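You operate a simulated robot arm through the tools that you are given. There is no shell and no other tool. Be economical: measure what you need, move in short steps, check, and stop when the job is done.

The job below is to be done with a simulated two-armed robot. You get a single attempt, and the scene is never put back.

JOB
Open valves 4, 5 and 6 to bring water to Welder and Wash, then shut valve 3.
Fine: the Tank glass ends dry; leave the other valves.

It is judged by the outcome, as a careful person would: the job done as asked, and still so three seconds after it is handed in. It fails if anything else is knocked over, pushed out of place, dropped, spilled or broken.

ROBOT AND FRAMES
Two 7-joint arms with two-finger parallel grippers on one trunk, on a base that drives. Base frame: it is fixed to the floor where the robot stands at the start and does not move with it; the origin is under the middle of the robot, x ahead of it, y to its left, z up; the surface under the hand at the start is at about z = 84. Readings come in cm, rad, newtons and seconds.
The left shoulder is at the start at [5, 16.8, 120.7], the right one opposite. With the tool pointing down near the work surface each hand reaches from about 10 to 66 cm from the robot's upright axis, wherever it stands, measured 20 degrees to its own side. Places, roughly: blue valve four [50, 0, 90]; blue valve one [70, -10, 90]; blue valve seven [60, 10, 90]; blue valve six [40, -40, 90]; blue valve three [60, -50, 90]; tank sight glass [60, -60, 90]; wash sight glass [20, -50, 90]; welder sight glass [30, -30, 90]; yellow valve eight [60, -10, 90]; yellow valve five [40, -20, 90]; yellow valve nine [50, -30, 90]; yellow valve ten [40, -60, 90]; yellow valve two [60, -30, 90]. Payload 1.57 kg a hand.
Tool frame (each hand has its own): the origin (TCP) lies between the finger pads and is the grasp point; the fingertips stand 3 cm ahead of it; z points along the fingers, y is the line along which they close. The gripper opens to 8 cm. The fingers are 1.7 cm wide and 1.2 cm thick; the gripper's body (4 by 8.2 cm) begins 8 cm behind the TCP.
Orientation is told as [roll, pitch, yaw] about the base's x, y, z axes, in that order, counted from this pose: with the fingers straight down and closing along the base's y, the tool's x points along the base's -x, its y along +y and its z along -z.

CONTROLS
- The arms move only by the tool jog_arm. It takes "left_targets", "right_targets" or both (then of equal length, played together; a hand with none holds still); each is a list of rows, each a list of 7 numbers: the turn, a rotation vector about the base's x, y, z in rad, then the shift along the base's x, y, z in mm, then the gripper command, from -1 (fully open) to 1 (shut), values between in proportion. In form: [[wx, wy, wz, x, y, z, grip], ...]. A call has 1 to 12 rows; each row is the pose to reach, as a shift and turn from the pose commanded when the call began. A row lasts 0.2 s, in which the tool goes at most 5 cm and 0.15 rad; a call with a longer step from one row to the next is refused whole, and so is a gripper value outside its range. Where a pose cannot be reached the arm comes as near as it can. A force on the tool above 40 N (or 10 N above the force at the start of the call, whichever is more), or a blocked arm, ends the call early, and 0.2 s more pass. The fingers move at their own pace (about 4.5 cm/s each) and stop on an object; they squeeze with about 35 N. The grip force told is the motor's: it shows also when the fingers shut on nothing. Time passes only in rows, and 0.2 s behind the last, so rows that repeat a pose let the fingers close. The reply holds the time, the measured pose of the TCP, the force on the tool along the base axes, the opening and the grip force, in the units named above and with some noise, with the torque about the TCP (base axes, N m) and any sound that the robot's microphone picked up, and new pictures: "pictures" is both (left out), scene, wrist or none (wrist: the cameras of the hands that moved).
- Cameras (640 x 400 px; columns grow to the right, rows downward): "scene" is now at [11.2, -5.25, 142.17]; the picture's right is [-0.54, -0.84, 0.00], its down [-0.52, 0.34, -0.78] and it looks along [0.66, -0.42, -0.62] (base axes); focal length 262 px, centre (320, 200). "left" rides on the left gripper at [7.2, 0.7, -12.2] in its tool frame; the picture's right is [-0.09, 1.00, 0.00], its down [-0.84, -0.08, -0.54] and it looks along [-0.54, -0.05, 0.84] (tool axes); focal length 238 px, centre (320, 200). "right" rides on the right gripper at [7.2, -0.7, -12.2] in its tool frame; the picture's right is [0.09, 1.00, 0.00], its down [-0.84, 0.08, -0.54] and it looks along [-0.54, 0.05, 0.84] (tool axes); focal length 238 px, centre (320, 200). There is no depth. A picture from a camera that has moved, and an enlarged one, comes with that camera's place and axes in the base frame and with its lens. The place of the scene camera against the robot may be out by one fixed shift of up to 1.2 cm in any direction.
- slide_trunk(by): slides the trunk up (or, below 0, down) by that many cm; the arms and the scene camera ride with it, the base frame stays. It gives what a move gives, with no picture.
- base_move(legs): drives the robot by 1 to 6 legs, each [ahead, left, turn to the left] in cm, cm and rad, along the robot's own axes; the way and the turn of a leg run together, so that a leg with both is an arc; at most 150 cm and 3.142 rad a leg. The arms and the cameras ride along, it lands a little off, and it stops where it bumps. It gives what a move gives, and a new picture of the scene camera.
- head_to(pan, tilt): turns the head with the scene camera to pan (to the left, within 1.396 rad either way) and tilt (down, from -0.506 to 1.204), counted from straight ahead of the robot. It gives what a move gives, and a new picture of the scene camera.
- inspect(camera, box): a new picture of the part [left, top, right, bottom] of that camera's present view, enlarged. It takes no simulated time.
- close_job(): hands the job in; it is judged then, once.

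Work in short steps. Places have to be worked out from the pictures, the camera data and where the tool is seen: move nearer, look again, correct. Check each grasp and each placing, and mend what went wrong. You have 120 turns and 260 pictures in all, those below and enlarged ones among them. Open the grippers and draw the arms clear of the work before you hand the job in, unless the task says otherwise; then end with one line.

The tools are called after "Request:" by a JSON object that holds its "name" and its "arguments". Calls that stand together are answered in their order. jog_arm: Moves the arms, as the interface text tells. Its arguments: {"type":"object","properties":{"left_targets":{"type":"array"},"right_targets":{"type":"array"},"pictures":{"type":"string","enum":["both","scene","wrist","none"]}},"required":[]} The other tools are called the same way: slide_trunk (by) slides the trunk up or down; base_move (legs) drives the base; head_to (pan, tilt) turns the head that bears the scene camera; inspect (camera, box) takes an enlarged picture of a part of a camera's view; close_job () hands the job in.

At the start:

```text
time_s: 0.0
left_eef_pos: [41.01, -2.6, 122.84]
left_tool_rot: [-0.001, 0.0, 0.001]
left_contact_force: [-0.1, 0.5, 0.4]
left_wrist_torque: [-0.02, 0.0, 0.0]
left_opening: 8.01
left_grip_force: 0.1
right_eef_pos: [32.98, -39.51, 125.04]
right_tool_rot: [0.0, 0.001, -0.002]
right_contact_force: [-0.2, 0.0, -0.4]
right_wrist_torque: [-0.02, 0.02, 0.01]
right_opening: 7.99
right_grip_force: 0.1
trunk travel left (down, up): [-37.5, 6.8]
robot x, y, heading: [0.11, -0.21, 0.003]
head pan, tilt: [-0.574, 0.674]
```

scene: 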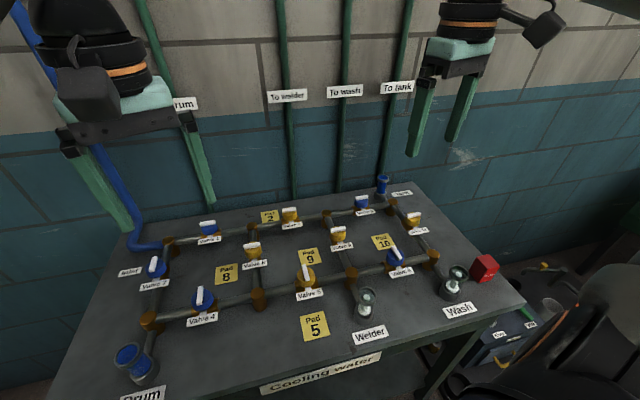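
right: 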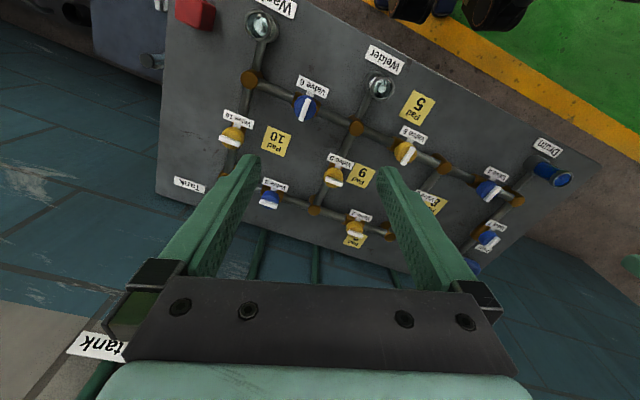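
left: 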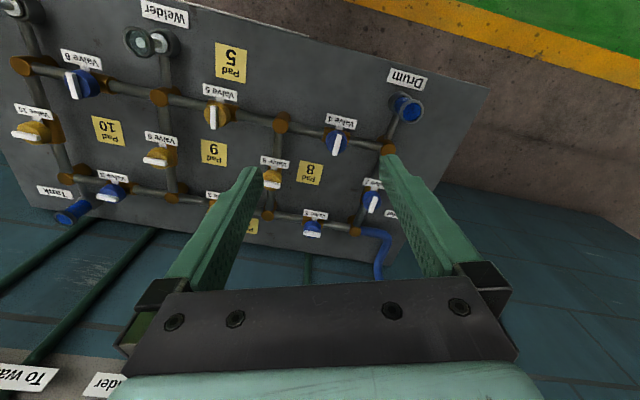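

I begin by enlarging the views to read the valves, their handles, pads and labels.

Request:
{"name": "inspect", "arguments": {"camera": "scene", "box": [100, 180, 320, 400]}}

Request:
{"name": "inspect", "arguments": {"camera": "scene", "box": [280, 170, 530, 350]}}

Request:
{"name": "inspect", "arguments": {"camera": "left", "box": [0, 0, 440, 250]}}

Request:
{"name": "inspect", "arguments": {"camera": "right", "box": [160, 0, 600, 270]}}

```text
1.82 times, centred on (210, 290) of scene
camera zoom: at [11.2, -5.25, 142.17], right [-0.54, -0.84, 0.0], down [-0.52, 0.34, -0.78], along [0.66, -0.42, -0.62], focal length 476 px, centre (520, 36)
```

zoom: 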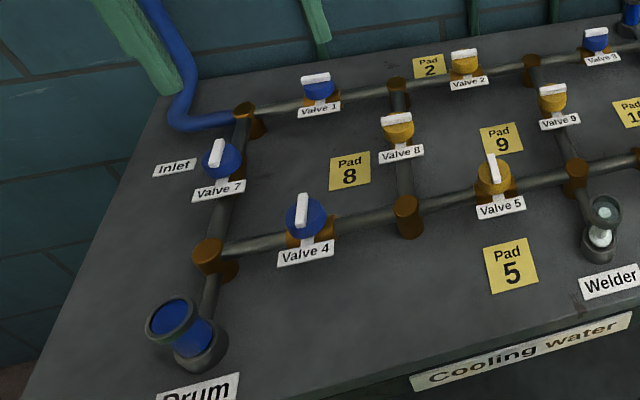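

```text
2.22 times, centred on (405, 260) of scene
camera zoom: at [11.2, -5.25, 142.17], right [-0.54, -0.84, 0.0], down [-0.52, 0.34, -0.78], along [0.66, -0.42, -0.62], focal length 582 px, centre (131, 67)
```

zoom: 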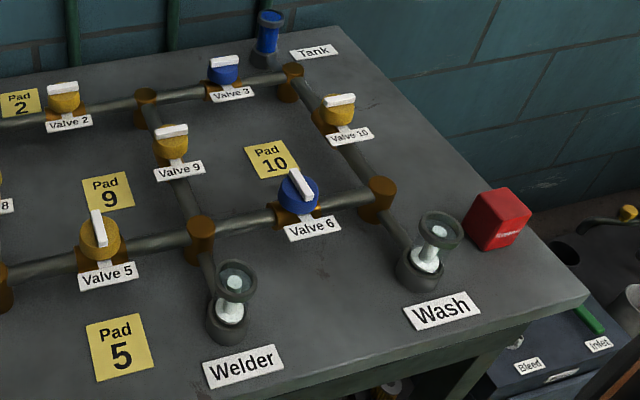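

```text
1.45 times, centred on (220, 125) of left
camera zoom: at [33.92, -1.92, 134.85], right [0.09, 1.0, 0.0], down [0.84, -0.08, 0.54], along [0.54, -0.05, -0.84], focal length 347 px, centre (466, 309)
```

zoom: 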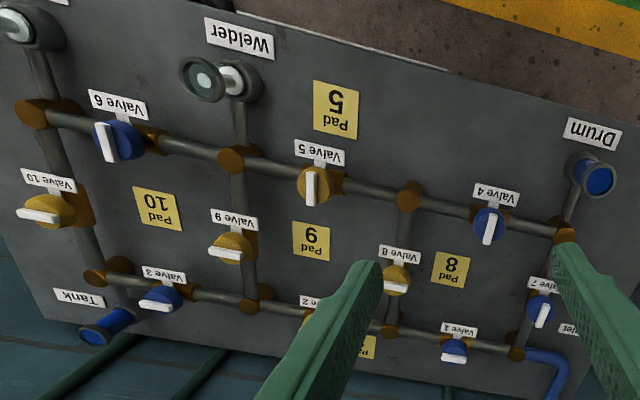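

```text
1.45 times, centred on (380, 135) of right
camera zoom: at [25.81, -40.26, 137.18], right [-0.09, 1.0, 0.0], down [0.84, 0.08, 0.54], along [0.54, 0.05, -0.84], focal length 347 px, centre (233, 294)
```

zoom: 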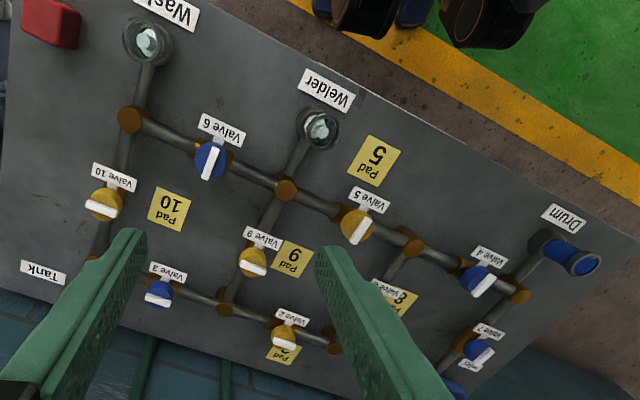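

The layout reads: 1, 2, 3 and 7 lie along their pipes (open); 4, 5, 6, 8, 9 and 10 lie across (shut). I look closer at the red box, the pad 5 and valve 5.

Request:
{"name": "inspect", "arguments": {"camera": "scene", "box": [440, 240, 520, 290]}}

Request:
{"name": "inspect", "arguments": {"camera": "scene", "box": [280, 255, 360, 345]}}

Request:
{"name": "inspect", "arguments": {"camera": "scene", "box": [350, 230, 420, 280]}}

```text
8.00 times, centred on (480, 265) of scene
camera zoom: at [11.2, -5.25, 142.17], right [-0.54, -0.84, 0.0], down [-0.52, 0.34, -0.78], along [0.66, -0.42, -0.62], focal length 2096 px, centre (-960, -320)
```

zoom: 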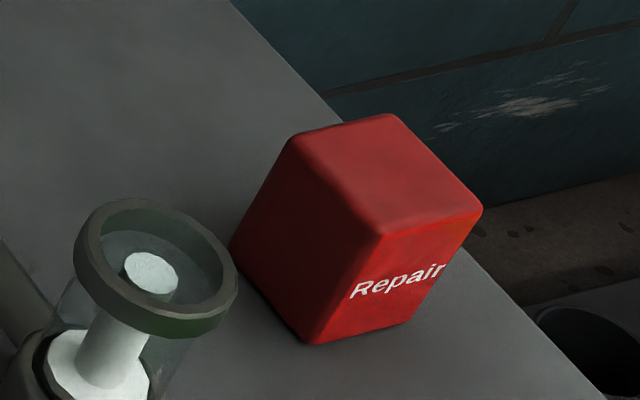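

```text
4.44 times, centred on (320, 300) of scene
camera zoom: at [11.2, -5.25, 142.17], right [-0.54, -0.84, 0.0], down [-0.52, 0.34, -0.78], along [0.66, -0.42, -0.62], focal length 1164 px, centre (320, -244)
```

zoom: 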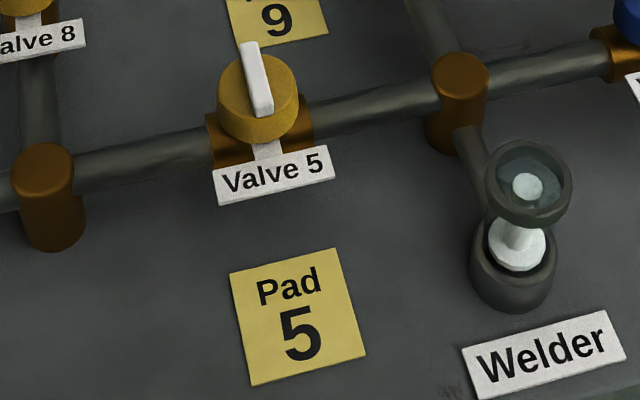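

```text
8.00 times, centred on (385, 255) of scene
camera zoom: at [11.2, -5.25, 142.17], right [-0.54, -0.84, 0.0], down [-0.52, 0.34, -0.78], along [0.66, -0.42, -0.62], focal length 2096 px, centre (-200, -240)
```

zoom: 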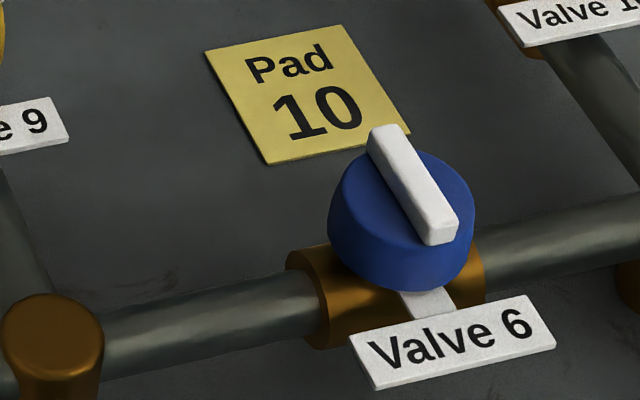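

The two views agree on handle tops near z ≈ 94, valve 4 ≈ (48.6, -0.6), valve 5 ≈ (42, -21), valve 6 ≈ (35, -42), and the table turned about -0.31 rad. I bring the left hand above valve 4 and the right above valve 6, turned to straddle the handles.

Request:
{"name": "jog_arm", "arguments": {"left_targets": [[0, 0, -0.1, 25, 7, -40, -1], [0, 0, -0.2, 50, 14, -80, -1], [0, 0, -0.314, 76, 20, -120, -1], [0, 0, -0.314, 76, 20, -150, -1], [0, 0, -0.314, 76, 20, -150, -1]], "right_targets": [[0, 0, -0.1, 7, -9, -40, -1], [0, 0, -0.2, 14, -18, -80, -1], [0, 0, -0.314, 21, -26, -120, -1], [0, 0, -0.314, 21, -26, -160, -1], [0, 0, -0.314, 21, -26, -170, -1]]}}

```text
time_s: 1.2
left_eef_pos: [48.85, -0.49, 108.04]
left_tool_rot: [0.0, -0.001, -0.314]
left_contact_force: [0.1, 0.0, 0.3]
left_wrist_torque: [-0.02, 0.0, -0.01]
left_opening: 8.01
left_grip_force: 0.0
right_eef_pos: [35.01, -41.84, 107.88]
right_tool_rot: [0.0, -0.001, -0.314]
right_contact_force: [-0.7, 0.7, 0.1]
right_wrist_torque: [0.0, 0.02, 0.01]
right_opening: 8.01
right_grip_force: 0.0
trunk travel left (down, up): [-37.5, 6.8]
robot x, y, heading: [0.12, 0.52, -0.0]
head pan, tilt: [-0.574, 0.674]
camera scene: at [11.21, -5.25, 142.17], right [-0.54, -0.84, 0.0], down [-0.52, 0.34, -0.78], along [0.66, -0.42, -0.62], focal length 262 px, centre (320, 200)
camera right: at [28.02, -40.43, 120.17], right [0.22, 0.98, 0.0], down [0.82, -0.19, 0.54], along [0.53, -0.12, -0.84], focal length 238 px, centre (320, 200)
camera left: at [42.27, 2.34, 119.99], right [0.39, 0.92, 0.0], down [0.77, -0.33, 0.54], along [0.5, -0.21, -0.84], focal length 238 px, centre (320, 200)
```

scene: 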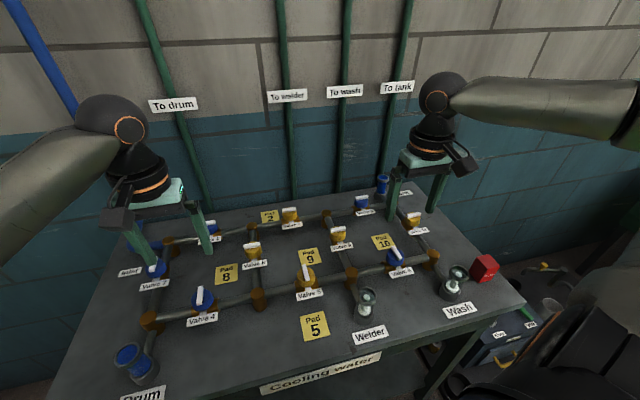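
right: 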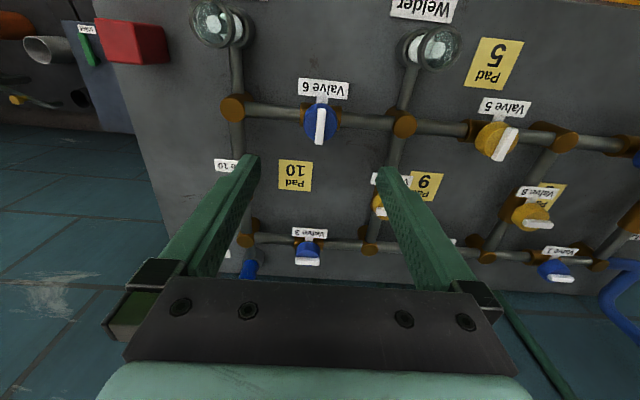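
left: 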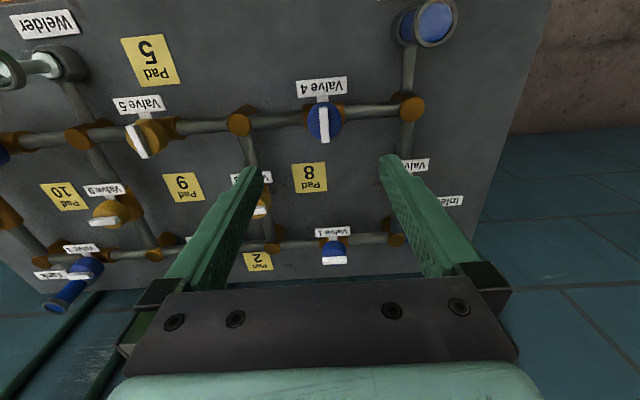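

Both hands straddle their handles well in the wrist views. I lower both to TCP z ≈ 99.5 and look again to fix the handle height.

Request:
{"name": "jog_arm", "arguments": {"left_targets": [[0, 0, 0, 4, 2, -40, -1], [0, 0, 0, 8, 4, -85, -1], [0, 0, 0, 8, 4, -85, -1]], "right_targets": [[0, 0, 0, 3, -2, -40, -1], [0, 0, 0, 6, -3, -85, -1], [0, 0, 0, 6, -3, -85, -1]]}}

Request:
{"name": "inspect", "arguments": {"camera": "scene", "box": [140, 220, 260, 340]}}

Request:
{"name": "inspect", "arguments": {"camera": "scene", "box": [340, 190, 460, 290]}}

```text
time_s: 2.0
left_eef_pos: [49.45, -0.13, 99.34]
left_tool_rot: [-0.001, 0.001, -0.313]
left_contact_force: [0.0, -0.2, -0.7]
left_wrist_torque: [0.03, 0.01, 0.0]
left_opening: 7.99
left_grip_force: 0.0
right_eef_pos: [35.51, -42.22, 99.29]
right_tool_rot: [-0.001, -0.003, -0.314]
right_contact_force: [-0.4, -0.4, -0.4]
right_wrist_torque: [0.01, -0.03, -0.01]
right_opening: 8.0
right_grip_force: 0.0
trunk travel left (down, up): [-37.5, 6.8]
robot x, y, heading: [-0.03, 0.08, -0.002]
head pan, tilt: [-0.574, 0.674]
camera scene: at [11.17, -5.25, 142.17], right [-0.54, -0.84, 0.0], down [-0.52, 0.34, -0.78], along [0.66, -0.42, -0.62], focal length 262 px, centre (320, 200)
camera right: at [28.47, -40.79, 111.56], right [0.22, 0.98, 0.0], down [0.82, -0.19, 0.54], along [0.53, -0.12, -0.84], focal length 238 px, centre (320, 200)
camera left: at [42.85, 2.67, 111.24], right [0.39, 0.92, 0.0], down [0.77, -0.33, 0.54], along [0.5, -0.21, -0.84], focal length 238 px, centre (320, 200)
```

scene: 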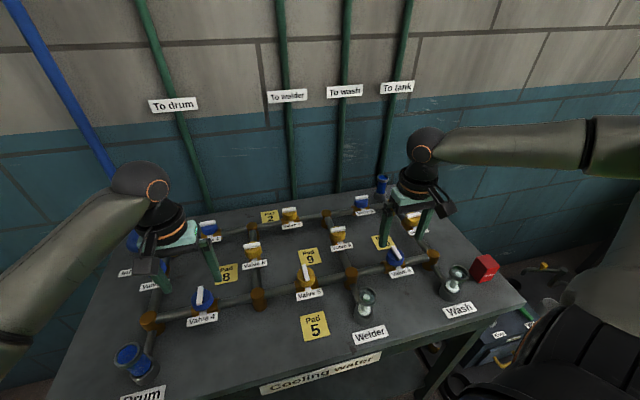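
right: 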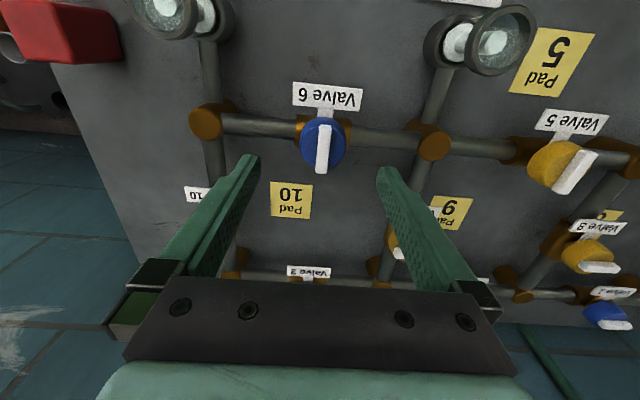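
left: 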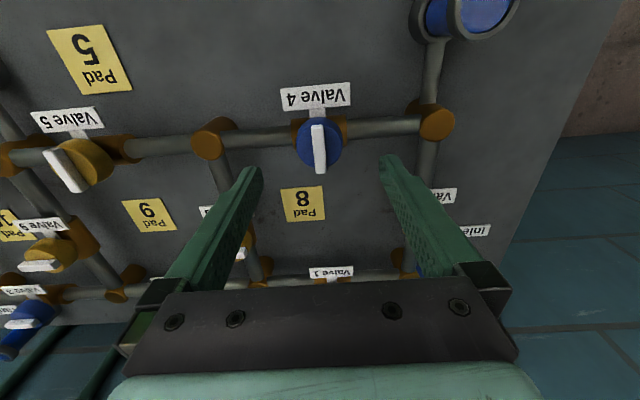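

```text
3.33 times, centred on (200, 280) of scene
camera zoom: at [11.17, -5.25, 142.17], right [-0.54, -0.84, 0.0], down [-0.52, 0.34, -0.78], along [0.66, -0.42, -0.62], focal length 873 px, centre (720, -67)
```

zoom: 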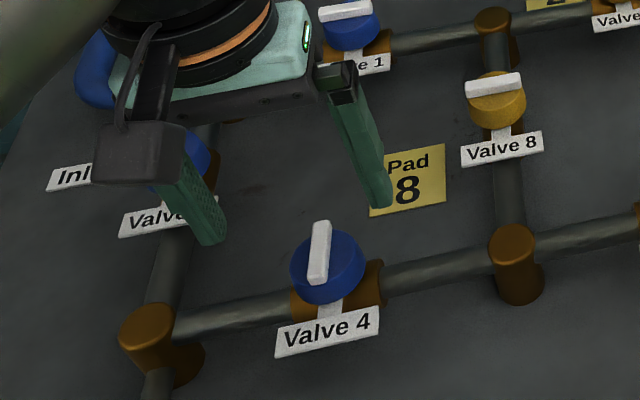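

```text
4.00 times, centred on (400, 240) of scene
camera zoom: at [11.17, -5.25, 142.17], right [-0.54, -0.84, 0.0], down [-0.52, 0.34, -0.78], along [0.66, -0.42, -0.62], focal length 1048 px, centre (0, 40)
```

zoom: 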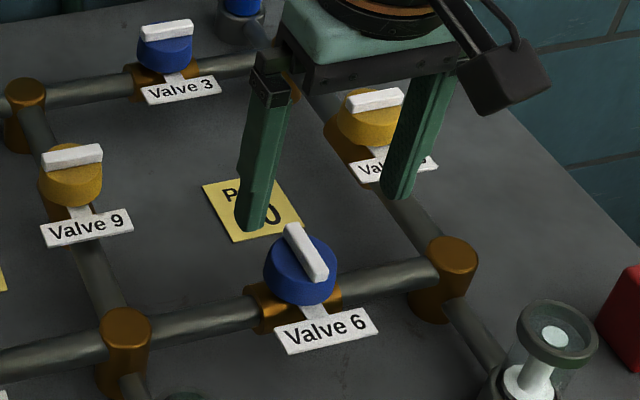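

Triangulating the wrist views gives handle centres near z ≈ 91: valve 4 ≈ (50.0, -0.4), valve 6 ≈ (36.1, -42.3). I centre on them and lower to TCP z ≈ 94.3.

Request:
{"name": "jog_arm", "arguments": {"left_targets": [[0, 0, 0, 5, -2, 0, -1], [0, 0, 0, 5, -2, -30, -1], [0, 0, 0, 5, -2, -50, -1], [0, 0, 0, 5, -2, -50, -1]], "right_targets": [[0, 0, 0, 6, -1, 0, -1], [0, 0, 0, 6, -1, -30, -1], [0, 0, 0, 6, -1, -50, -1], [0, 0, 0, 6, -1, -50, -1]], "pictures": "wrist"}}

Request:
{"name": "inspect", "arguments": {"camera": "scene", "box": [160, 240, 250, 330]}}

Request:
{"name": "inspect", "arguments": {"camera": "scene", "box": [350, 200, 450, 290]}}

```text
time_s: 3.0
left_eef_pos: [49.95, -0.61, 94.2]
left_tool_rot: [-0.001, 0.0, -0.315]
left_contact_force: [0.0, 0.9, 0.2]
left_wrist_torque: [0.0, 0.03, 0.0]
left_opening: 8.0
left_grip_force: 0.0
right_eef_pos: [36.08, -42.41, 94.38]
right_tool_rot: [-0.001, -0.002, -0.315]
right_contact_force: [0.0, 1.2, 0.3]
right_wrist_torque: [0.03, 0.0, 0.04]
right_opening: 7.99
right_grip_force: 0.0
trunk travel left (down, up): [-37.5, 6.8]
robot x, y, heading: [0.14, -0.1, -0.001]
head pan, tilt: [-0.574, 0.674]
camera right: at [28.98, -40.97, 106.6], right [0.22, 0.98, 0.0], down [0.82, -0.19, 0.54], along [0.53, -0.12, -0.84], focal length 238 px, centre (320, 200)
camera left: at [43.38, 2.18, 106.14], right [0.39, 0.92, 0.0], down [0.77, -0.33, 0.54], along [0.5, -0.21, -0.84], focal length 238 px, centre (320, 200)
```

right: 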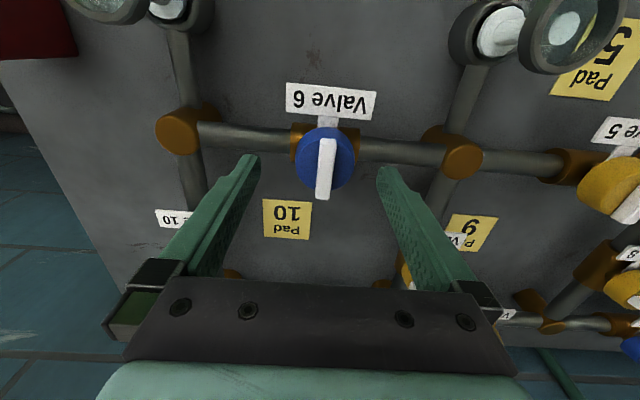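
left: 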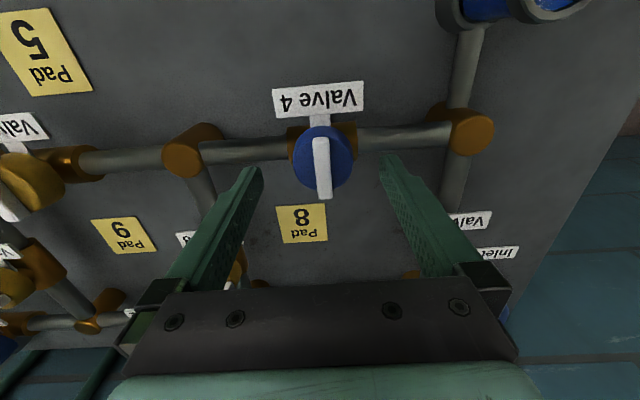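

```text
4.44 times, centred on (205, 285) of scene
camera zoom: at [11.19, -5.25, 142.17], right [-0.54, -0.84, 0.0], down [-0.52, 0.34, -0.78], along [0.66, -0.42, -0.62], focal length 1164 px, centre (831, -178)
```

zoom: 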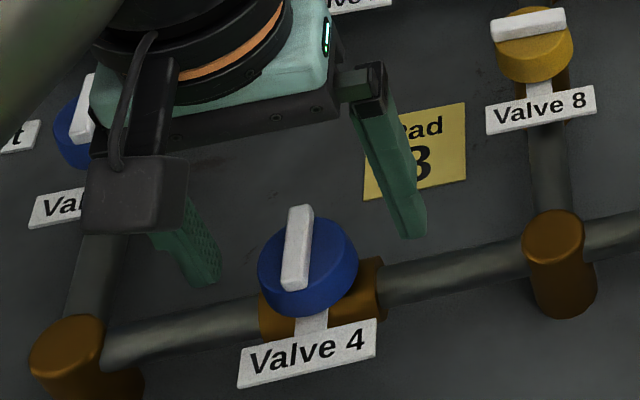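

```text
4.44 times, centred on (400, 245) of scene
camera zoom: at [11.19, -5.25, 142.17], right [-0.54, -0.84, 0.0], down [-0.52, 0.34, -0.78], along [0.66, -0.42, -0.62], focal length 1164 px, centre (-36, 0)
```

zoom: 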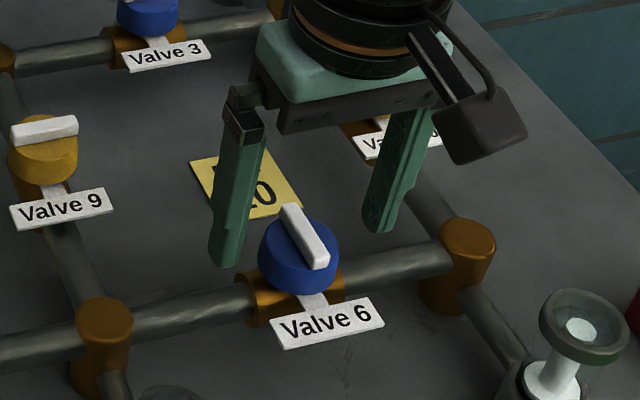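

The tips lie at about the bar's height and are centred. I close both hands here to feel whether the bars are gripped.

Request:
{"name": "jog_arm", "arguments": {"left_targets": [[0, 0, 0, 0, 0, -2, 0.3], [0, 0, 0, 0, 0, -2, 1], [0, 0, 0, 0, 0, -2, 1], [0, 0, 0, 0, 0, -2, 1], [0, 0, 0, 0, 0, -2, 1]], "right_targets": [[0, 0, 0, 0, 0, -2, 0.3], [0, 0, 0, 0, 0, -2, 1], [0, 0, 0, 0, 0, -2, 1], [0, 0, 0, 0, 0, -2, 1], [0, 0, 0, 0, 0, -2, 1]], "pictures": "wrist"}}

```text
time_s: 4.2
left_eef_pos: [49.95, -0.42, 94.02]
left_tool_rot: [-0.003, 0.001, -0.311]
left_contact_force: [0.2, 1.9, 4.1]
left_wrist_torque: [0.22, -0.22, -0.02]
left_opening: 4.02
left_grip_force: 37.3
right_eef_pos: [36.17, -42.28, 94.25]
right_tool_rot: [0.002, 0.0, -0.315]
right_contact_force: [5.3, 16.8, -7.2]
right_wrist_torque: [0.62, -0.44, -0.07]
right_opening: 4.02
right_grip_force: 37.7
trunk travel left (down, up): [-37.5, 6.8]
robot x, y, heading: [-0.01, 0.12, 0.002]
head pan, tilt: [-0.574, 0.674]
camera right: at [29.14, -40.78, 106.42], right [0.22, 0.98, 0.0], down [0.82, -0.19, 0.54], along [0.53, -0.12, -0.84], focal length 238 px, centre (320, 200)
camera left: at [43.41, 2.45, 106.06], right [0.39, 0.92, 0.0], down [0.77, -0.33, 0.54], along [0.5, -0.21, -0.84], focal length 238 px, centre (320, 200)
```

right: 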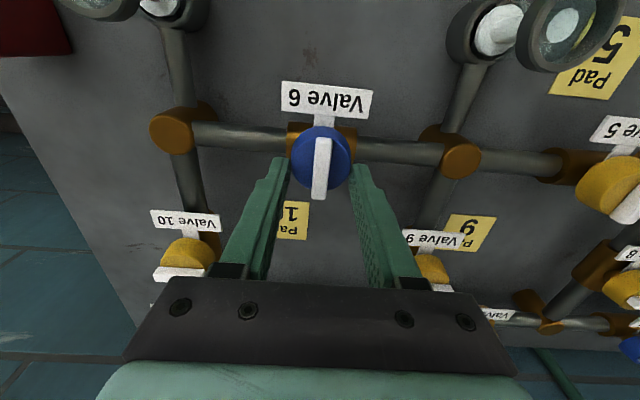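
left: 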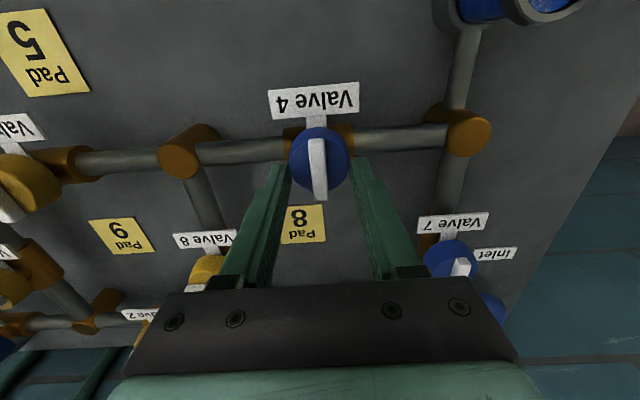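

Both closed on the 4 cm knob bodies rather than the bars. I open, raise about 9 mm, and close again on the bars.

Request:
{"name": "jog_arm", "arguments": {"left_targets": [[0, 0, 0, 0, 0, 0, -0.4], [0, 0, 0, 0, 0, 0, -0.4], [0, 0, 0, 0, 0, 10, -0.4], [0, 0, 0, 0, 0, 10, -0.4], [0, 0, 0, 0, 0, 10, 1], [0, 0, 0, 0, 0, 10, 1], [0, 0, 0, 0, 0, 10, 1], [0, 0, 0, 0, 0, 10, 1]], "right_targets": [[0, 0, 0, 0, 0, 0, -0.4], [0, 0, 0, 0, 0, 0, -0.4], [0, 0, 0, 0, 0, 9, -0.4], [0, 0, 0, 0, 0, 9, -0.4], [0, 0, 0, 0, 0, 9, 1], [0, 0, 0, 0, 0, 9, 1], [0, 0, 0, 0, 0, 9, 1], [0, 0, 0, 0, 0, 9, 1]], "pictures": "wrist"}}

```text
time_s: 6.0
left_eef_pos: [50.05, -0.46, 95.02]
left_tool_rot: [-0.004, -0.001, -0.313]
left_contact_force: [-1.1, -2.4, 1.2]
left_wrist_torque: [0.14, 0.13, 0.08]
left_opening: 3.89
left_grip_force: 41.2
right_eef_pos: [36.3, -42.26, 95.04]
right_tool_rot: [0.004, -0.002, -0.314]
right_contact_force: [6.5, 20.6, -6.6]
right_wrist_torque: [0.67, -0.38, -0.13]
right_opening: 3.9
right_grip_force: 41.2
trunk travel left (down, up): [-37.5, 6.8]
robot x, y, heading: [0.51, -0.17, 0.003]
head pan, tilt: [-0.574, 0.674]
camera right: at [29.24, -40.83, 107.32], right [0.22, 0.98, 0.0], down [0.82, -0.19, 0.54], along [0.53, -0.12, -0.84], focal length 238 px, centre (320, 200)
camera left: at [43.48, 2.46, 107.03], right [0.39, 0.92, 0.0], down [0.77, -0.33, 0.54], along [0.5, -0.22, -0.84], focal length 238 px, centre (320, 200)
```

right: 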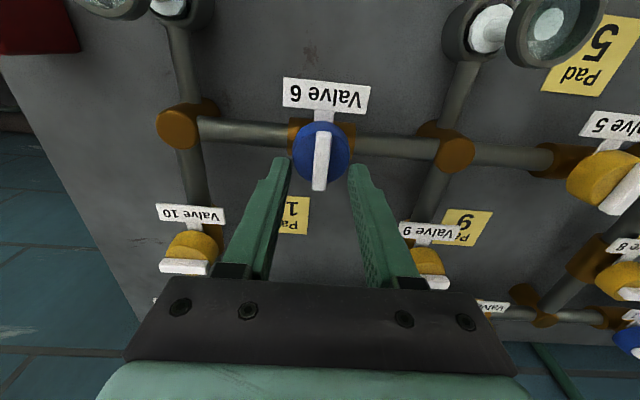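
left: 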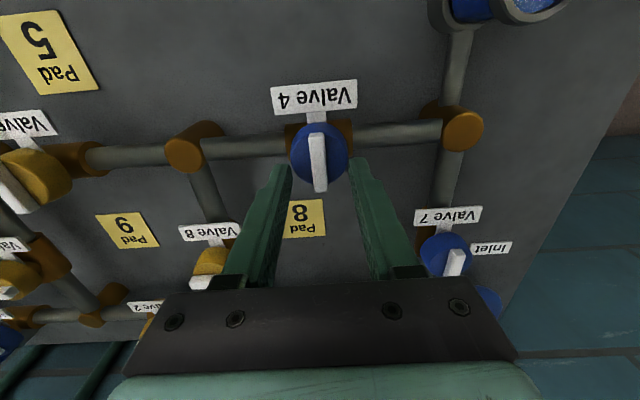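

Still the knob, so the bars sit higher (z ≈ 93.5), and hence ~0.9 cm nearer the robot. I open, raise to TCP ≈ 96.3, shift back, and close again.

Request:
{"name": "jog_arm", "arguments": {"left_targets": [[0, 0, 0, 0, 0, 0, -0.4], [0, 0, 0, 0, 0, 0, -0.4], [0, 0, 0, 0, 0, 13, -0.4], [0, 0, 0, -7, 2, 13, -0.4], [0, 0, 0, -7, 2, 13, 1], [0, 0, 0, -7, 2, 13, 1], [0, 0, 0, -7, 2, 13, 1], [0, 0, 0, -7, 2, 13, 1], [0, 0, 0, -7, 2, 13, 1]], "right_targets": [[0, 0, 0, 0, 0, 0, -0.4], [0, 0, 0, 0, 0, 0, -0.4], [0, 0, 0, 0, 0, 13, -0.4], [0, 0, 0, -8, 2, 13, -0.4], [0, 0, 0, -8, 2, 13, 1], [0, 0, 0, -8, 2, 13, 1], [0, 0, 0, -8, 2, 13, 1], [0, 0, 0, -8, 2, 13, 1], [0, 0, 0, -8, 2, 13, 1]], "pictures": "wrist"}}

```text
time_s: 8.0
left_eef_pos: [49.24, -0.32, 96.32]
left_tool_rot: [0.0, 0.001, -0.314]
left_contact_force: [0.0, -0.6, 0.4]
left_wrist_torque: [0.0, 0.02, 0.0]
left_opening: 0.0
left_grip_force: 21.1
right_eef_pos: [35.18, -42.36, 96.39]
right_tool_rot: [0.0, 0.001, -0.315]
right_contact_force: [0.5, -0.6, 1.1]
right_wrist_torque: [-0.02, -0.01, 0.02]
right_opening: 0.0
right_grip_force: 21.8
trunk travel left (down, up): [-37.5, 6.8]
robot x, y, heading: [-0.46, -0.6, -0.005]
head pan, tilt: [-0.574, 0.674]
camera right: at [28.18, -40.85, 108.67], right [0.22, 0.98, 0.0], down [0.82, -0.19, 0.54], along [0.53, -0.12, -0.84], focal length 238 px, centre (320, 200)
camera left: at [42.67, 2.56, 108.39], right [0.39, 0.92, 0.0], down [0.77, -0.33, 0.54], along [0.5, -0.21, -0.84], focal length 238 px, centre (320, 200)
```

right: 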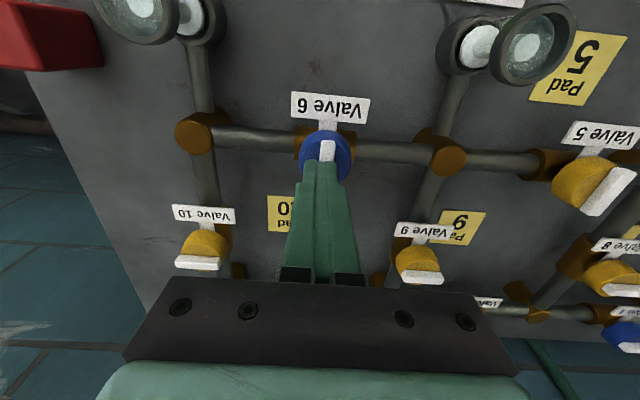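
left: 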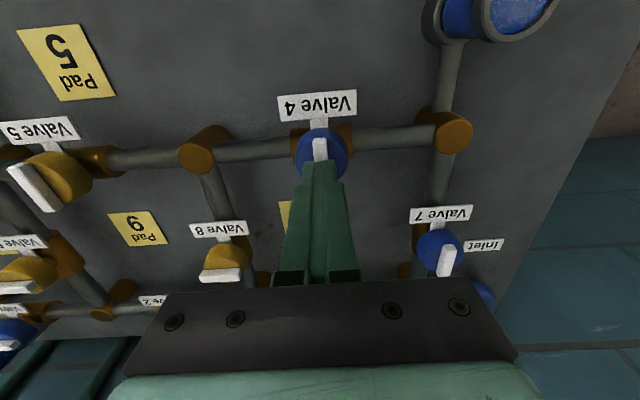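

They shut above the bars with the tips at 93.3, and gripped the knob at 92.0, so the bars lie between. I open, lower 7 mm and close.

Request:
{"name": "jog_arm", "arguments": {"left_targets": [[0, 0, 0, 0, 0, 0, -0.4], [0, 0, 0, 0, 0, 0, -0.4], [0, 0, 0, 0, 0, 0, -0.4], [0, 0, 0, 0, 0, -7, -0.4], [0, 0, 0, 0, 0, -7, 1], [0, 0, 0, 0, 0, -7, 1], [0, 0, 0, 0, 0, -7, 1], [0, 0, 0, 0, 0, -7, 1], [0, 0, 0, 0, 0, -7, 1]], "right_targets": [[0, 0, 0, 0, 0, 0, -0.4], [0, 0, 0, 0, 0, 0, -0.4], [0, 0, 0, 2, 0, 0, -0.4], [0, 0, 0, 2, 0, -7, -0.4], [0, 0, 0, 2, 0, -7, 1], [0, 0, 0, 2, 0, -7, 1], [0, 0, 0, 2, 0, -7, 1], [0, 0, 0, 2, 0, -7, 1], [0, 0, 0, 2, 0, -7, 1]], "pictures": "wrist"}}

```text
time_s: 10.0
left_eef_pos: [49.17, -0.1, 95.72]
left_tool_rot: [-0.004, -0.001, -0.312]
left_contact_force: [-2.2, -5.1, 3.2]
left_wrist_torque: [-0.04, 0.21, 0.01]
left_opening: 1.0
left_grip_force: 27.7
right_eef_pos: [35.61, -42.03, 95.83]
right_tool_rot: [0.006, 0.001, -0.313]
right_contact_force: [7.9, 21.4, -8.5]
right_wrist_torque: [0.46, -0.43, -0.03]
right_opening: 0.97
right_grip_force: 28.2
trunk travel left (down, up): [-37.5, 6.8]
robot x, y, heading: [-0.36, 0.01, 0.005]
head pan, tilt: [-0.574, 0.674]
camera right: at [28.58, -40.64, 108.05], right [0.22, 0.98, 0.01], down [0.82, -0.19, 0.54], along [0.53, -0.11, -0.84], focal length 238 px, centre (320, 200)
camera left: at [42.62, 2.76, 107.7], right [0.39, 0.92, 0.0], down [0.77, -0.33, 0.54], along [0.5, -0.22, -0.84], focal length 238 px, centre (320, 200)
```

right: 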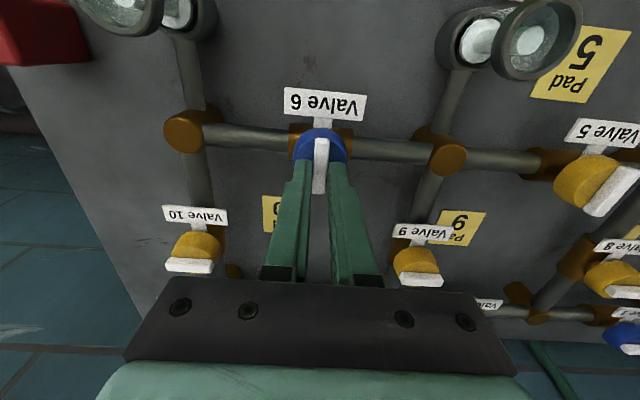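
left: 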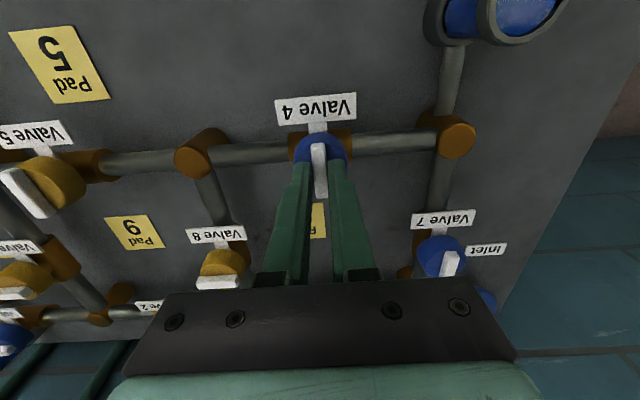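

Both bars are gripped (1.0 cm). I turn valve 4 counter-clockwise by 0.45 rad first to test its direction, while easing the right hand's side load.

Request:
{"name": "jog_arm", "arguments": {"left_targets": [[0, 0, 0.14, 0, 0, 0, 1], [0, 0, 0.28, 0, 0, 0, 1], [0, 0, 0.42, 0, 0, 0, 1], [0, 0, 0.42, 0, 0, 0, 1]], "right_targets": [[0, 0, 0, 1, 2, 0, 1], [0, 0, 0, 1, 3, 0, 1], [0, 0, 0, 1, 3, 0, 1], [0, 0, 0, 1, 3, 0, 1]], "pictures": "wrist"}}

```text
time_s: 11.0
left_eef_pos: [49.14, -0.21, 95.73]
left_tool_rot: [-0.003, 0.001, 0.107]
left_contact_force: [-2.8, -7.4, -3.3]
left_wrist_torque: [-0.16, 0.31, -0.03]
left_opening: 1.02
left_grip_force: 27.6
right_eef_pos: [35.66, -41.91, 95.83]
right_tool_rot: [-0.003, 0.001, -0.315]
right_contact_force: [0.7, 11.7, -1.9]
right_wrist_torque: [0.21, -0.49, -0.01]
right_opening: 0.99
right_grip_force: 28.7
trunk travel left (down, up): [-37.5, 6.8]
robot x, y, heading: [0.01, 0.01, 0.001]
head pan, tilt: [-0.574, 0.674]
camera right: at [28.64, -40.53, 108.07], right [0.22, 0.98, 0.0], down [0.82, -0.18, 0.54], along [0.53, -0.12, -0.84], focal length 238 px, centre (320, 200)
camera left: at [42.02, -0.34, 107.7], right [-0.02, 1.0, 0.0], down [0.84, 0.01, 0.54], along [0.54, 0.01, -0.84], focal length 238 px, centre (320, 200)
```

right: 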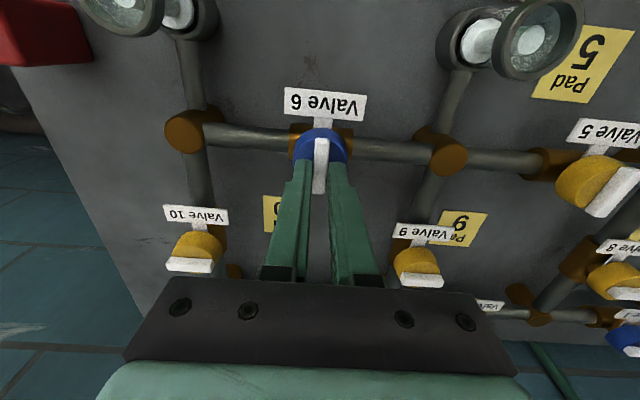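
left: 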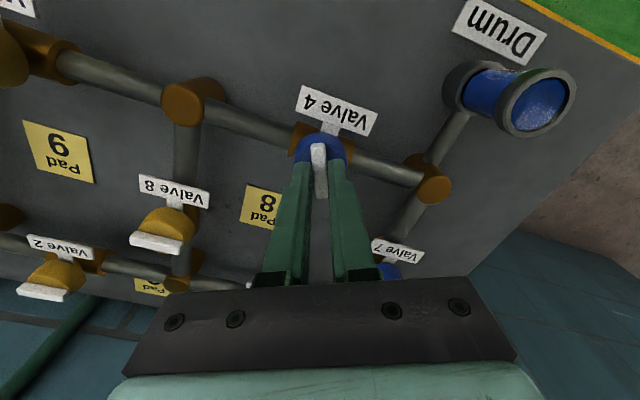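

Valve 4 turns freely with the hand. I carry on to the full quarter turn (1.571 rad in all).

Request:
{"name": "jog_arm", "arguments": {"left_targets": [[0, 0, 0.145, 0, 0, 0, 1], [0, 0, 0.29, 0, 0, 0, 1], [0, 0, 0.435, 0, 0, 0, 1], [0, 0, 0.58, 0, 0, 0, 1], [0, 0, 0.725, 0, 0, 0, 1], [0, 0, 0.87, 0, 0, 0, 1], [0, 0, 1.01, 0, 0, 0, 1], [0, 0, 1.15, 0, 0, 0, 1], [0, 0, 1.15, 0, 0, 0, 1]], "pictures": "both"}}

```text
time_s: 13.0
left_eef_pos: [49.41, -0.28, 95.76]
left_tool_rot: [-0.005, 0.001, 1.257]
left_contact_force: [9.0, -17.7, -11.6]
left_wrist_torque: [-0.4, -0.2, -0.42]
left_opening: 0.99
left_grip_force: 28.1
right_eef_pos: [35.52, -42.06, 95.78]
right_tool_rot: [0.0, 0.003, -0.314]
right_contact_force: [-9.4, 7.8, 14.3]
right_wrist_torque: [0.26, 0.2, 0.03]
right_opening: 0.97
right_grip_force: 28.0
trunk travel left (down, up): [-37.5, 6.8]
robot x, y, heading: [0.24, 0.11, -0.001]
head pan, tilt: [-0.574, 0.674]
camera scene: at [11.19, -5.26, 142.17], right [-0.54, -0.84, 0.0], down [-0.52, 0.34, -0.78], along [0.66, -0.42, -0.62], focal length 262 px, centre (320, 200)
camera left: at [46.52, -6.86, 107.8], right [-0.92, 0.39, -0.01], down [0.33, 0.77, 0.54], along [0.22, 0.5, -0.84], focal length 238 px, centre (320, 200)
```

scene: 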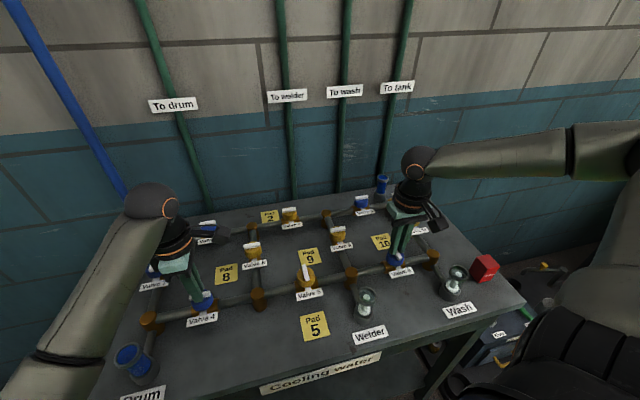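
left: 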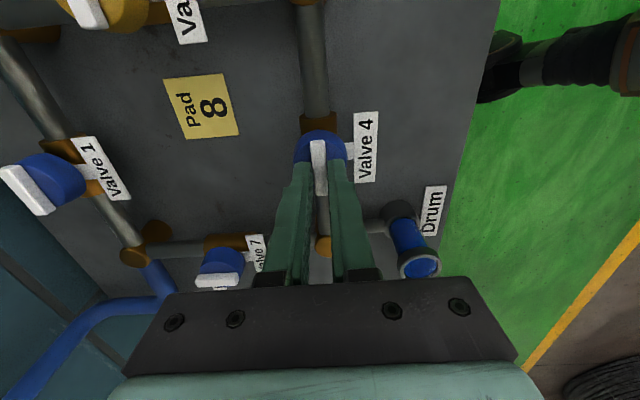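

Valve 4 is along its pipe. Now the left hand lets go and rises, while the right turns valve 6 a quarter turn the same way.

Request:
{"name": "jog_arm", "arguments": {"left_targets": [[0, 0, 0, 0, 0, 0, -0.3], [0, 0, 0, 0, 0, 0, -0.3], [0, 0, 0, 0, 0, 0, -0.3], [0, 0, 0, 0, 0, 20, -0.3], [0, 0, 0, 0, 0, 50, -0.3], [0, 0, 0, 0, 0, 90, -0.3], [0, 0, 0, 0, 0, 100, -0.3], [0, 0, 0, 0, 0, 100, -0.3], [0, 0, 0, 0, 0, 100, -0.3], [0, 0, 0, 0, 0, 100, -0.3], [0, 0, 0, 0, 0, 100, -0.3], [0, 0, 0, 0, 0, 100, -0.3]], "right_targets": [[0, 0, 0.145, 0, 0, 0, 1], [0, 0, 0.29, 0, 0, 0, 1], [0, 0, 0.435, 0, 0, 0, 1], [0, 0, 0.58, 0, 0, 0, 1], [0, 0, 0.725, 0, 0, 0, 1], [0, 0, 0.87, 0, 0, 0, 1], [0, 0, 1.015, 0, 0, 0, 1], [0, 0, 1.16, 0, 0, 0, 1], [0, 0, 1.305, 0, 0, 0, 1], [0, 0, 1.45, 0, 0, 0, 1], [0, 0, 1.57, 0, 0, 0, 1], [0, 0, 1.57, 0, 0, 0, 1]], "pictures": "both"}}

```text
time_s: 15.6
left_eef_pos: [49.05, -0.36, 105.88]
left_tool_rot: [-0.003, 0.0, 1.255]
left_contact_force: [1.1, -0.8, 0.7]
left_wrist_torque: [0.04, 0.03, -0.01]
left_opening: 5.21
left_grip_force: 0.1
right_eef_pos: [35.63, -41.86, 95.78]
right_tool_rot: [0.002, 0.001, 1.258]
right_contact_force: [-14.7, 2.1, 10.9]
right_wrist_torque: [0.66, 0.31, -0.26]
right_opening: 0.95
right_grip_force: 27.7
trunk travel left (down, up): [-37.5, 6.8]
robot x, y, heading: [-0.11, -0.05, -0.005]
head pan, tilt: [-0.574, 0.674]
camera scene: at [10.95, -5.15, 142.2], right [-0.54, -0.84, 0.0], down [-0.52, 0.34, -0.78], along [0.66, -0.43, -0.62], focal length 262 px, centre (320, 200)
camera right: at [34.02, -49.06, 108.05], right [-0.98, 0.22, 0.0], down [0.18, 0.82, 0.54], along [0.12, 0.53, -0.84], focal length 238 px, centre (320, 200)
camera left: at [46.26, -6.97, 117.79], right [-0.92, 0.39, 0.0], down [0.33, 0.77, 0.54], along [0.22, 0.5, -0.84], focal length 238 px, centre (320, 200)
```

scene: 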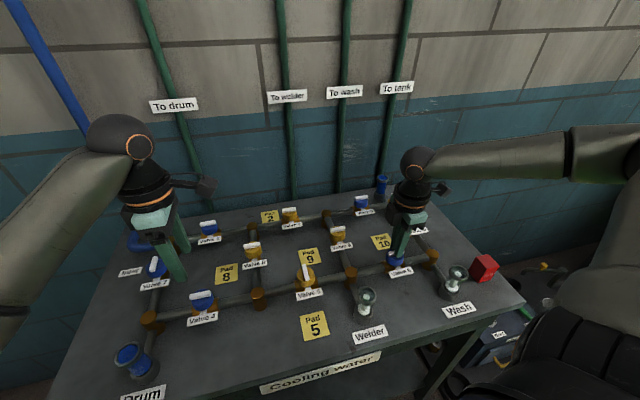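
right: 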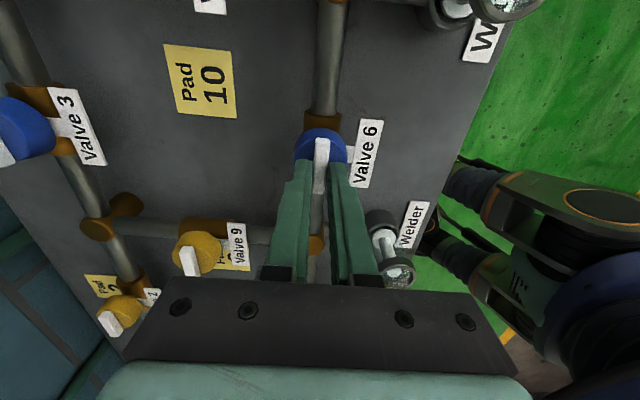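
left: 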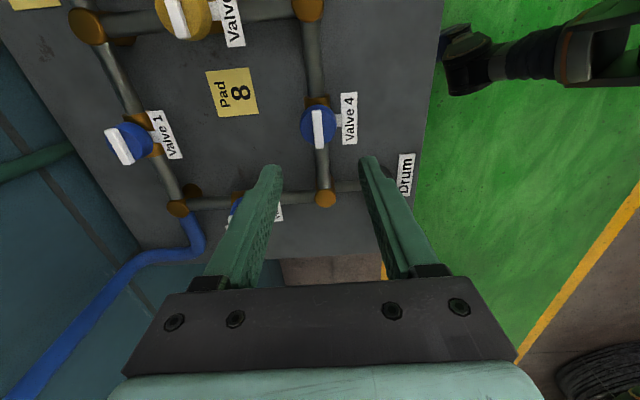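

Valve 4 stays open and valve 6 is along its pipe. I release the right hand, raise it, and begin turning it back toward valve 5.

Request:
{"name": "jog_arm", "arguments": {"right_targets": [[0, 0, 0, 0, 0, 0, -0.3], [0, 0, 0, 0, 0, 0, -0.3], [0, 0, 0, 0, 0, 0, -0.3], [0, 0, 0, 0, 0, 20, -0.3], [0, 0, 0, 0, 0, 60, -0.3], [0, 0, 0, 0, 0, 100, -0.3], [0, 0, -0.145, 8, 25, 110, -0.3], [0, 0, -0.29, 16, 50, 110, -0.3], [0, 0, -0.435, 23, 70, 110, -0.3], [0, 0, -0.58, 30, 90, 110, -0.3], [0, 0, -0.725, 37, 110, 110, -0.3], [0, 0, -0.87, 43, 130, 110, -0.3]], "pictures": "none"}}

Request:
{"name": "jog_arm", "arguments": {"right_targets": [[0, 0, -0.145, 5, 16, 0, -0.3], [0, 0, -0.29, 10, 32, 0, -0.3], [0, 0, -0.435, 15, 48, 0, -0.3], [0, 0, -0.58, 20, 64, 0, -0.3], [0, 0, -0.702, 25, 78, 0, -0.3], [0, 0, -0.702, 25, 78, 0, -0.3]], "pictures": "both"}}

```text
time_s: 18.2
left_eef_pos: [49.26, -0.41, 105.59]
left_tool_rot: [0.002, -0.001, 1.258]
left_contact_force: [0.2, -0.7, -0.1]
left_wrist_torque: [-0.02, 0.04, -0.01]
left_opening: 5.18
left_grip_force: 0.1
right_eef_pos: [40.03, -28.85, 106.74]
right_tool_rot: [-0.001, -0.001, 0.384]
right_contact_force: [0.9, -0.3, -1.0]
right_wrist_torque: [-0.01, 0.02, 0.01]
right_opening: 5.2
right_grip_force: 0.1
trunk travel left (down, up): [-37.5, 6.8]
robot x, y, heading: [-0.2, 0.22, -0.001]
head pan, tilt: [-0.574, 0.674]
```

```text
time_s: 19.6
left_eef_pos: [49.25, -0.39, 105.76]
left_tool_rot: [0.001, 0.001, 1.259]
left_contact_force: [-0.2, 0.5, 0.0]
left_wrist_torque: [-0.01, 0.03, 0.01]
left_opening: 5.23
left_grip_force: 0.2
right_eef_pos: [42.66, -21.25, 106.61]
right_tool_rot: [-0.001, 0.0, -0.317]
right_contact_force: [-1.6, 0.4, 0.0]
right_wrist_torque: [0.02, 0.01, 0.0]
right_opening: 5.2
right_grip_force: 0.1
trunk travel left (down, up): [-37.5, 6.8]
robot x, y, heading: [0.26, -0.03, 0.002]
head pan, tilt: [-0.574, 0.674]
camera scene: at [11.18, -5.25, 142.17], right [-0.54, -0.84, 0.0], down [-0.52, 0.34, -0.78], along [0.66, -0.42, -0.62], focal length 262 px, centre (320, 200)
camera right: at [35.57, -19.7, 118.8], right [0.22, 0.97, 0.0], down [0.82, -0.19, 0.54], along [0.53, -0.12, -0.84], focal length 238 px, centre (320, 200)
```

scene: 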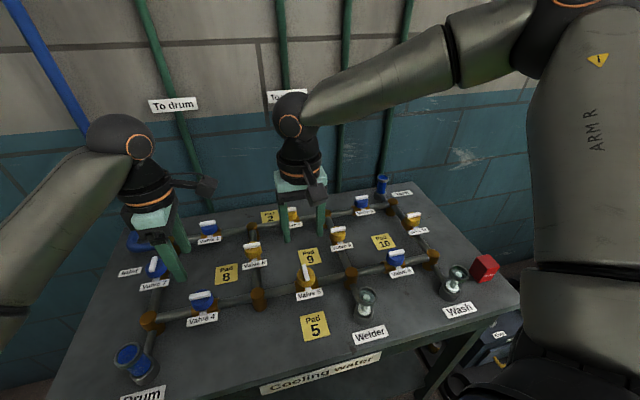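
right: 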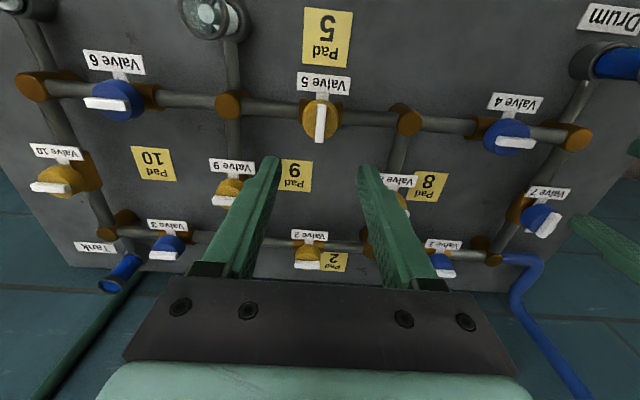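

Valve 5's bar measures at (42.2, -21.2) and is centred. I lower to TCP z ≈ 95.7 and close on it.

Request:
{"name": "jog_arm", "arguments": {"right_targets": [[0, 0, 0, -3, 0, -45, -0.3], [0, 0, 0, -3, 0, -85, -0.3], [0, 0, 0, -3, 0, -100, -0.3], [0, 0, 0, -3, 0, -109, -0.3], [0, 0, 0, -3, 0, -109, 1], [0, 0, 0, -3, 0, -109, 1], [0, 0, 0, -3, 0, -109, 1], [0, 0, 0, -3, 0, -109, 1], [0, 0, 0, -3, 0, -109, 1]], "pictures": "wrist"}}

```text
time_s: 21.6
left_eef_pos: [49.26, -0.24, 105.72]
left_tool_rot: [0.001, 0.0, 1.258]
left_contact_force: [0.0, -0.4, -0.3]
left_wrist_torque: [-0.01, -0.01, -0.01]
left_opening: 5.2
left_grip_force: 0.1
right_eef_pos: [42.27, -21.03, 95.94]
right_tool_rot: [0.003, 0.0, -0.315]
right_contact_force: [1.8, 6.8, -3.7]
right_wrist_torque: [0.14, -0.29, 0.03]
right_opening: 0.99
right_grip_force: 28.6
trunk travel left (down, up): [-37.5, 6.8]
robot x, y, heading: [-0.02, -0.2, 0.005]
head pan, tilt: [-0.574, 0.674]
camera right: at [35.16, -19.56, 108.11], right [0.22, 0.98, 0.0], down [0.82, -0.19, 0.54], along [0.53, -0.12, -0.84], focal length 238 px, centre (320, 200)
```

right: 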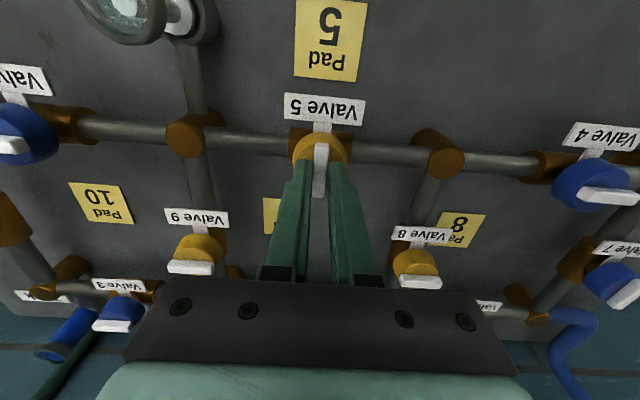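

Valve 5's bar is gripped. I test it by a small counter-clockwise turn to learn whether it moves without its pad.

Request:
{"name": "jog_arm", "arguments": {"right_targets": [[0, 0, 0.1, 0, 0, 0, 1], [0, 0, 0.2, 0, 0, 0, 1], [0, 0, 0.3, 0, 0, 0, 1], [0, 0, 0.3, 0, 0, 0, 1]], "pictures": "wrist"}}

```text
time_s: 22.6
left_eef_pos: [49.2, -0.32, 105.81]
left_tool_rot: [-0.001, 0.0, 1.257]
left_contact_force: [-0.3, 0.3, 0.2]
left_wrist_torque: [0.02, 0.02, 0.01]
left_opening: 5.23
left_grip_force: 0.1
right_eef_pos: [42.22, -21.05, 95.78]
right_tool_rot: [-0.001, 0.0, -0.015]
right_contact_force: [0.9, 5.3, 4.9]
right_wrist_torque: [0.17, 0.7, 0.01]
right_opening: 0.98
right_grip_force: 28.2
trunk travel left (down, up): [-37.5, 6.8]
robot x, y, heading: [-0.02, -0.07, -0.003]
head pan, tilt: [-0.574, 0.674]
camera right: at [35.0, -21.76, 108.12], right [-0.08, 1.0, 0.0], down [0.84, 0.07, 0.54], along [0.54, 0.04, -0.84], focal length 238 px, centre (320, 200)
```

right: 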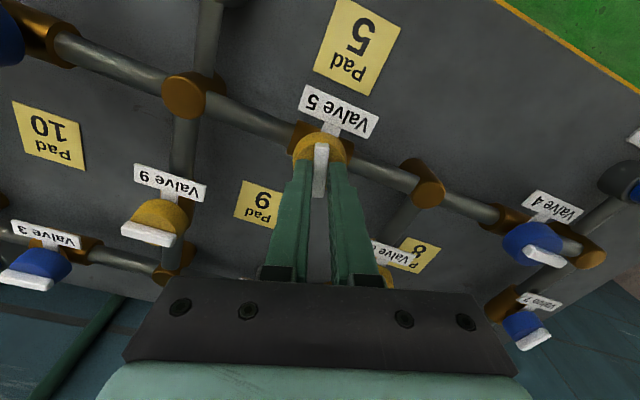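

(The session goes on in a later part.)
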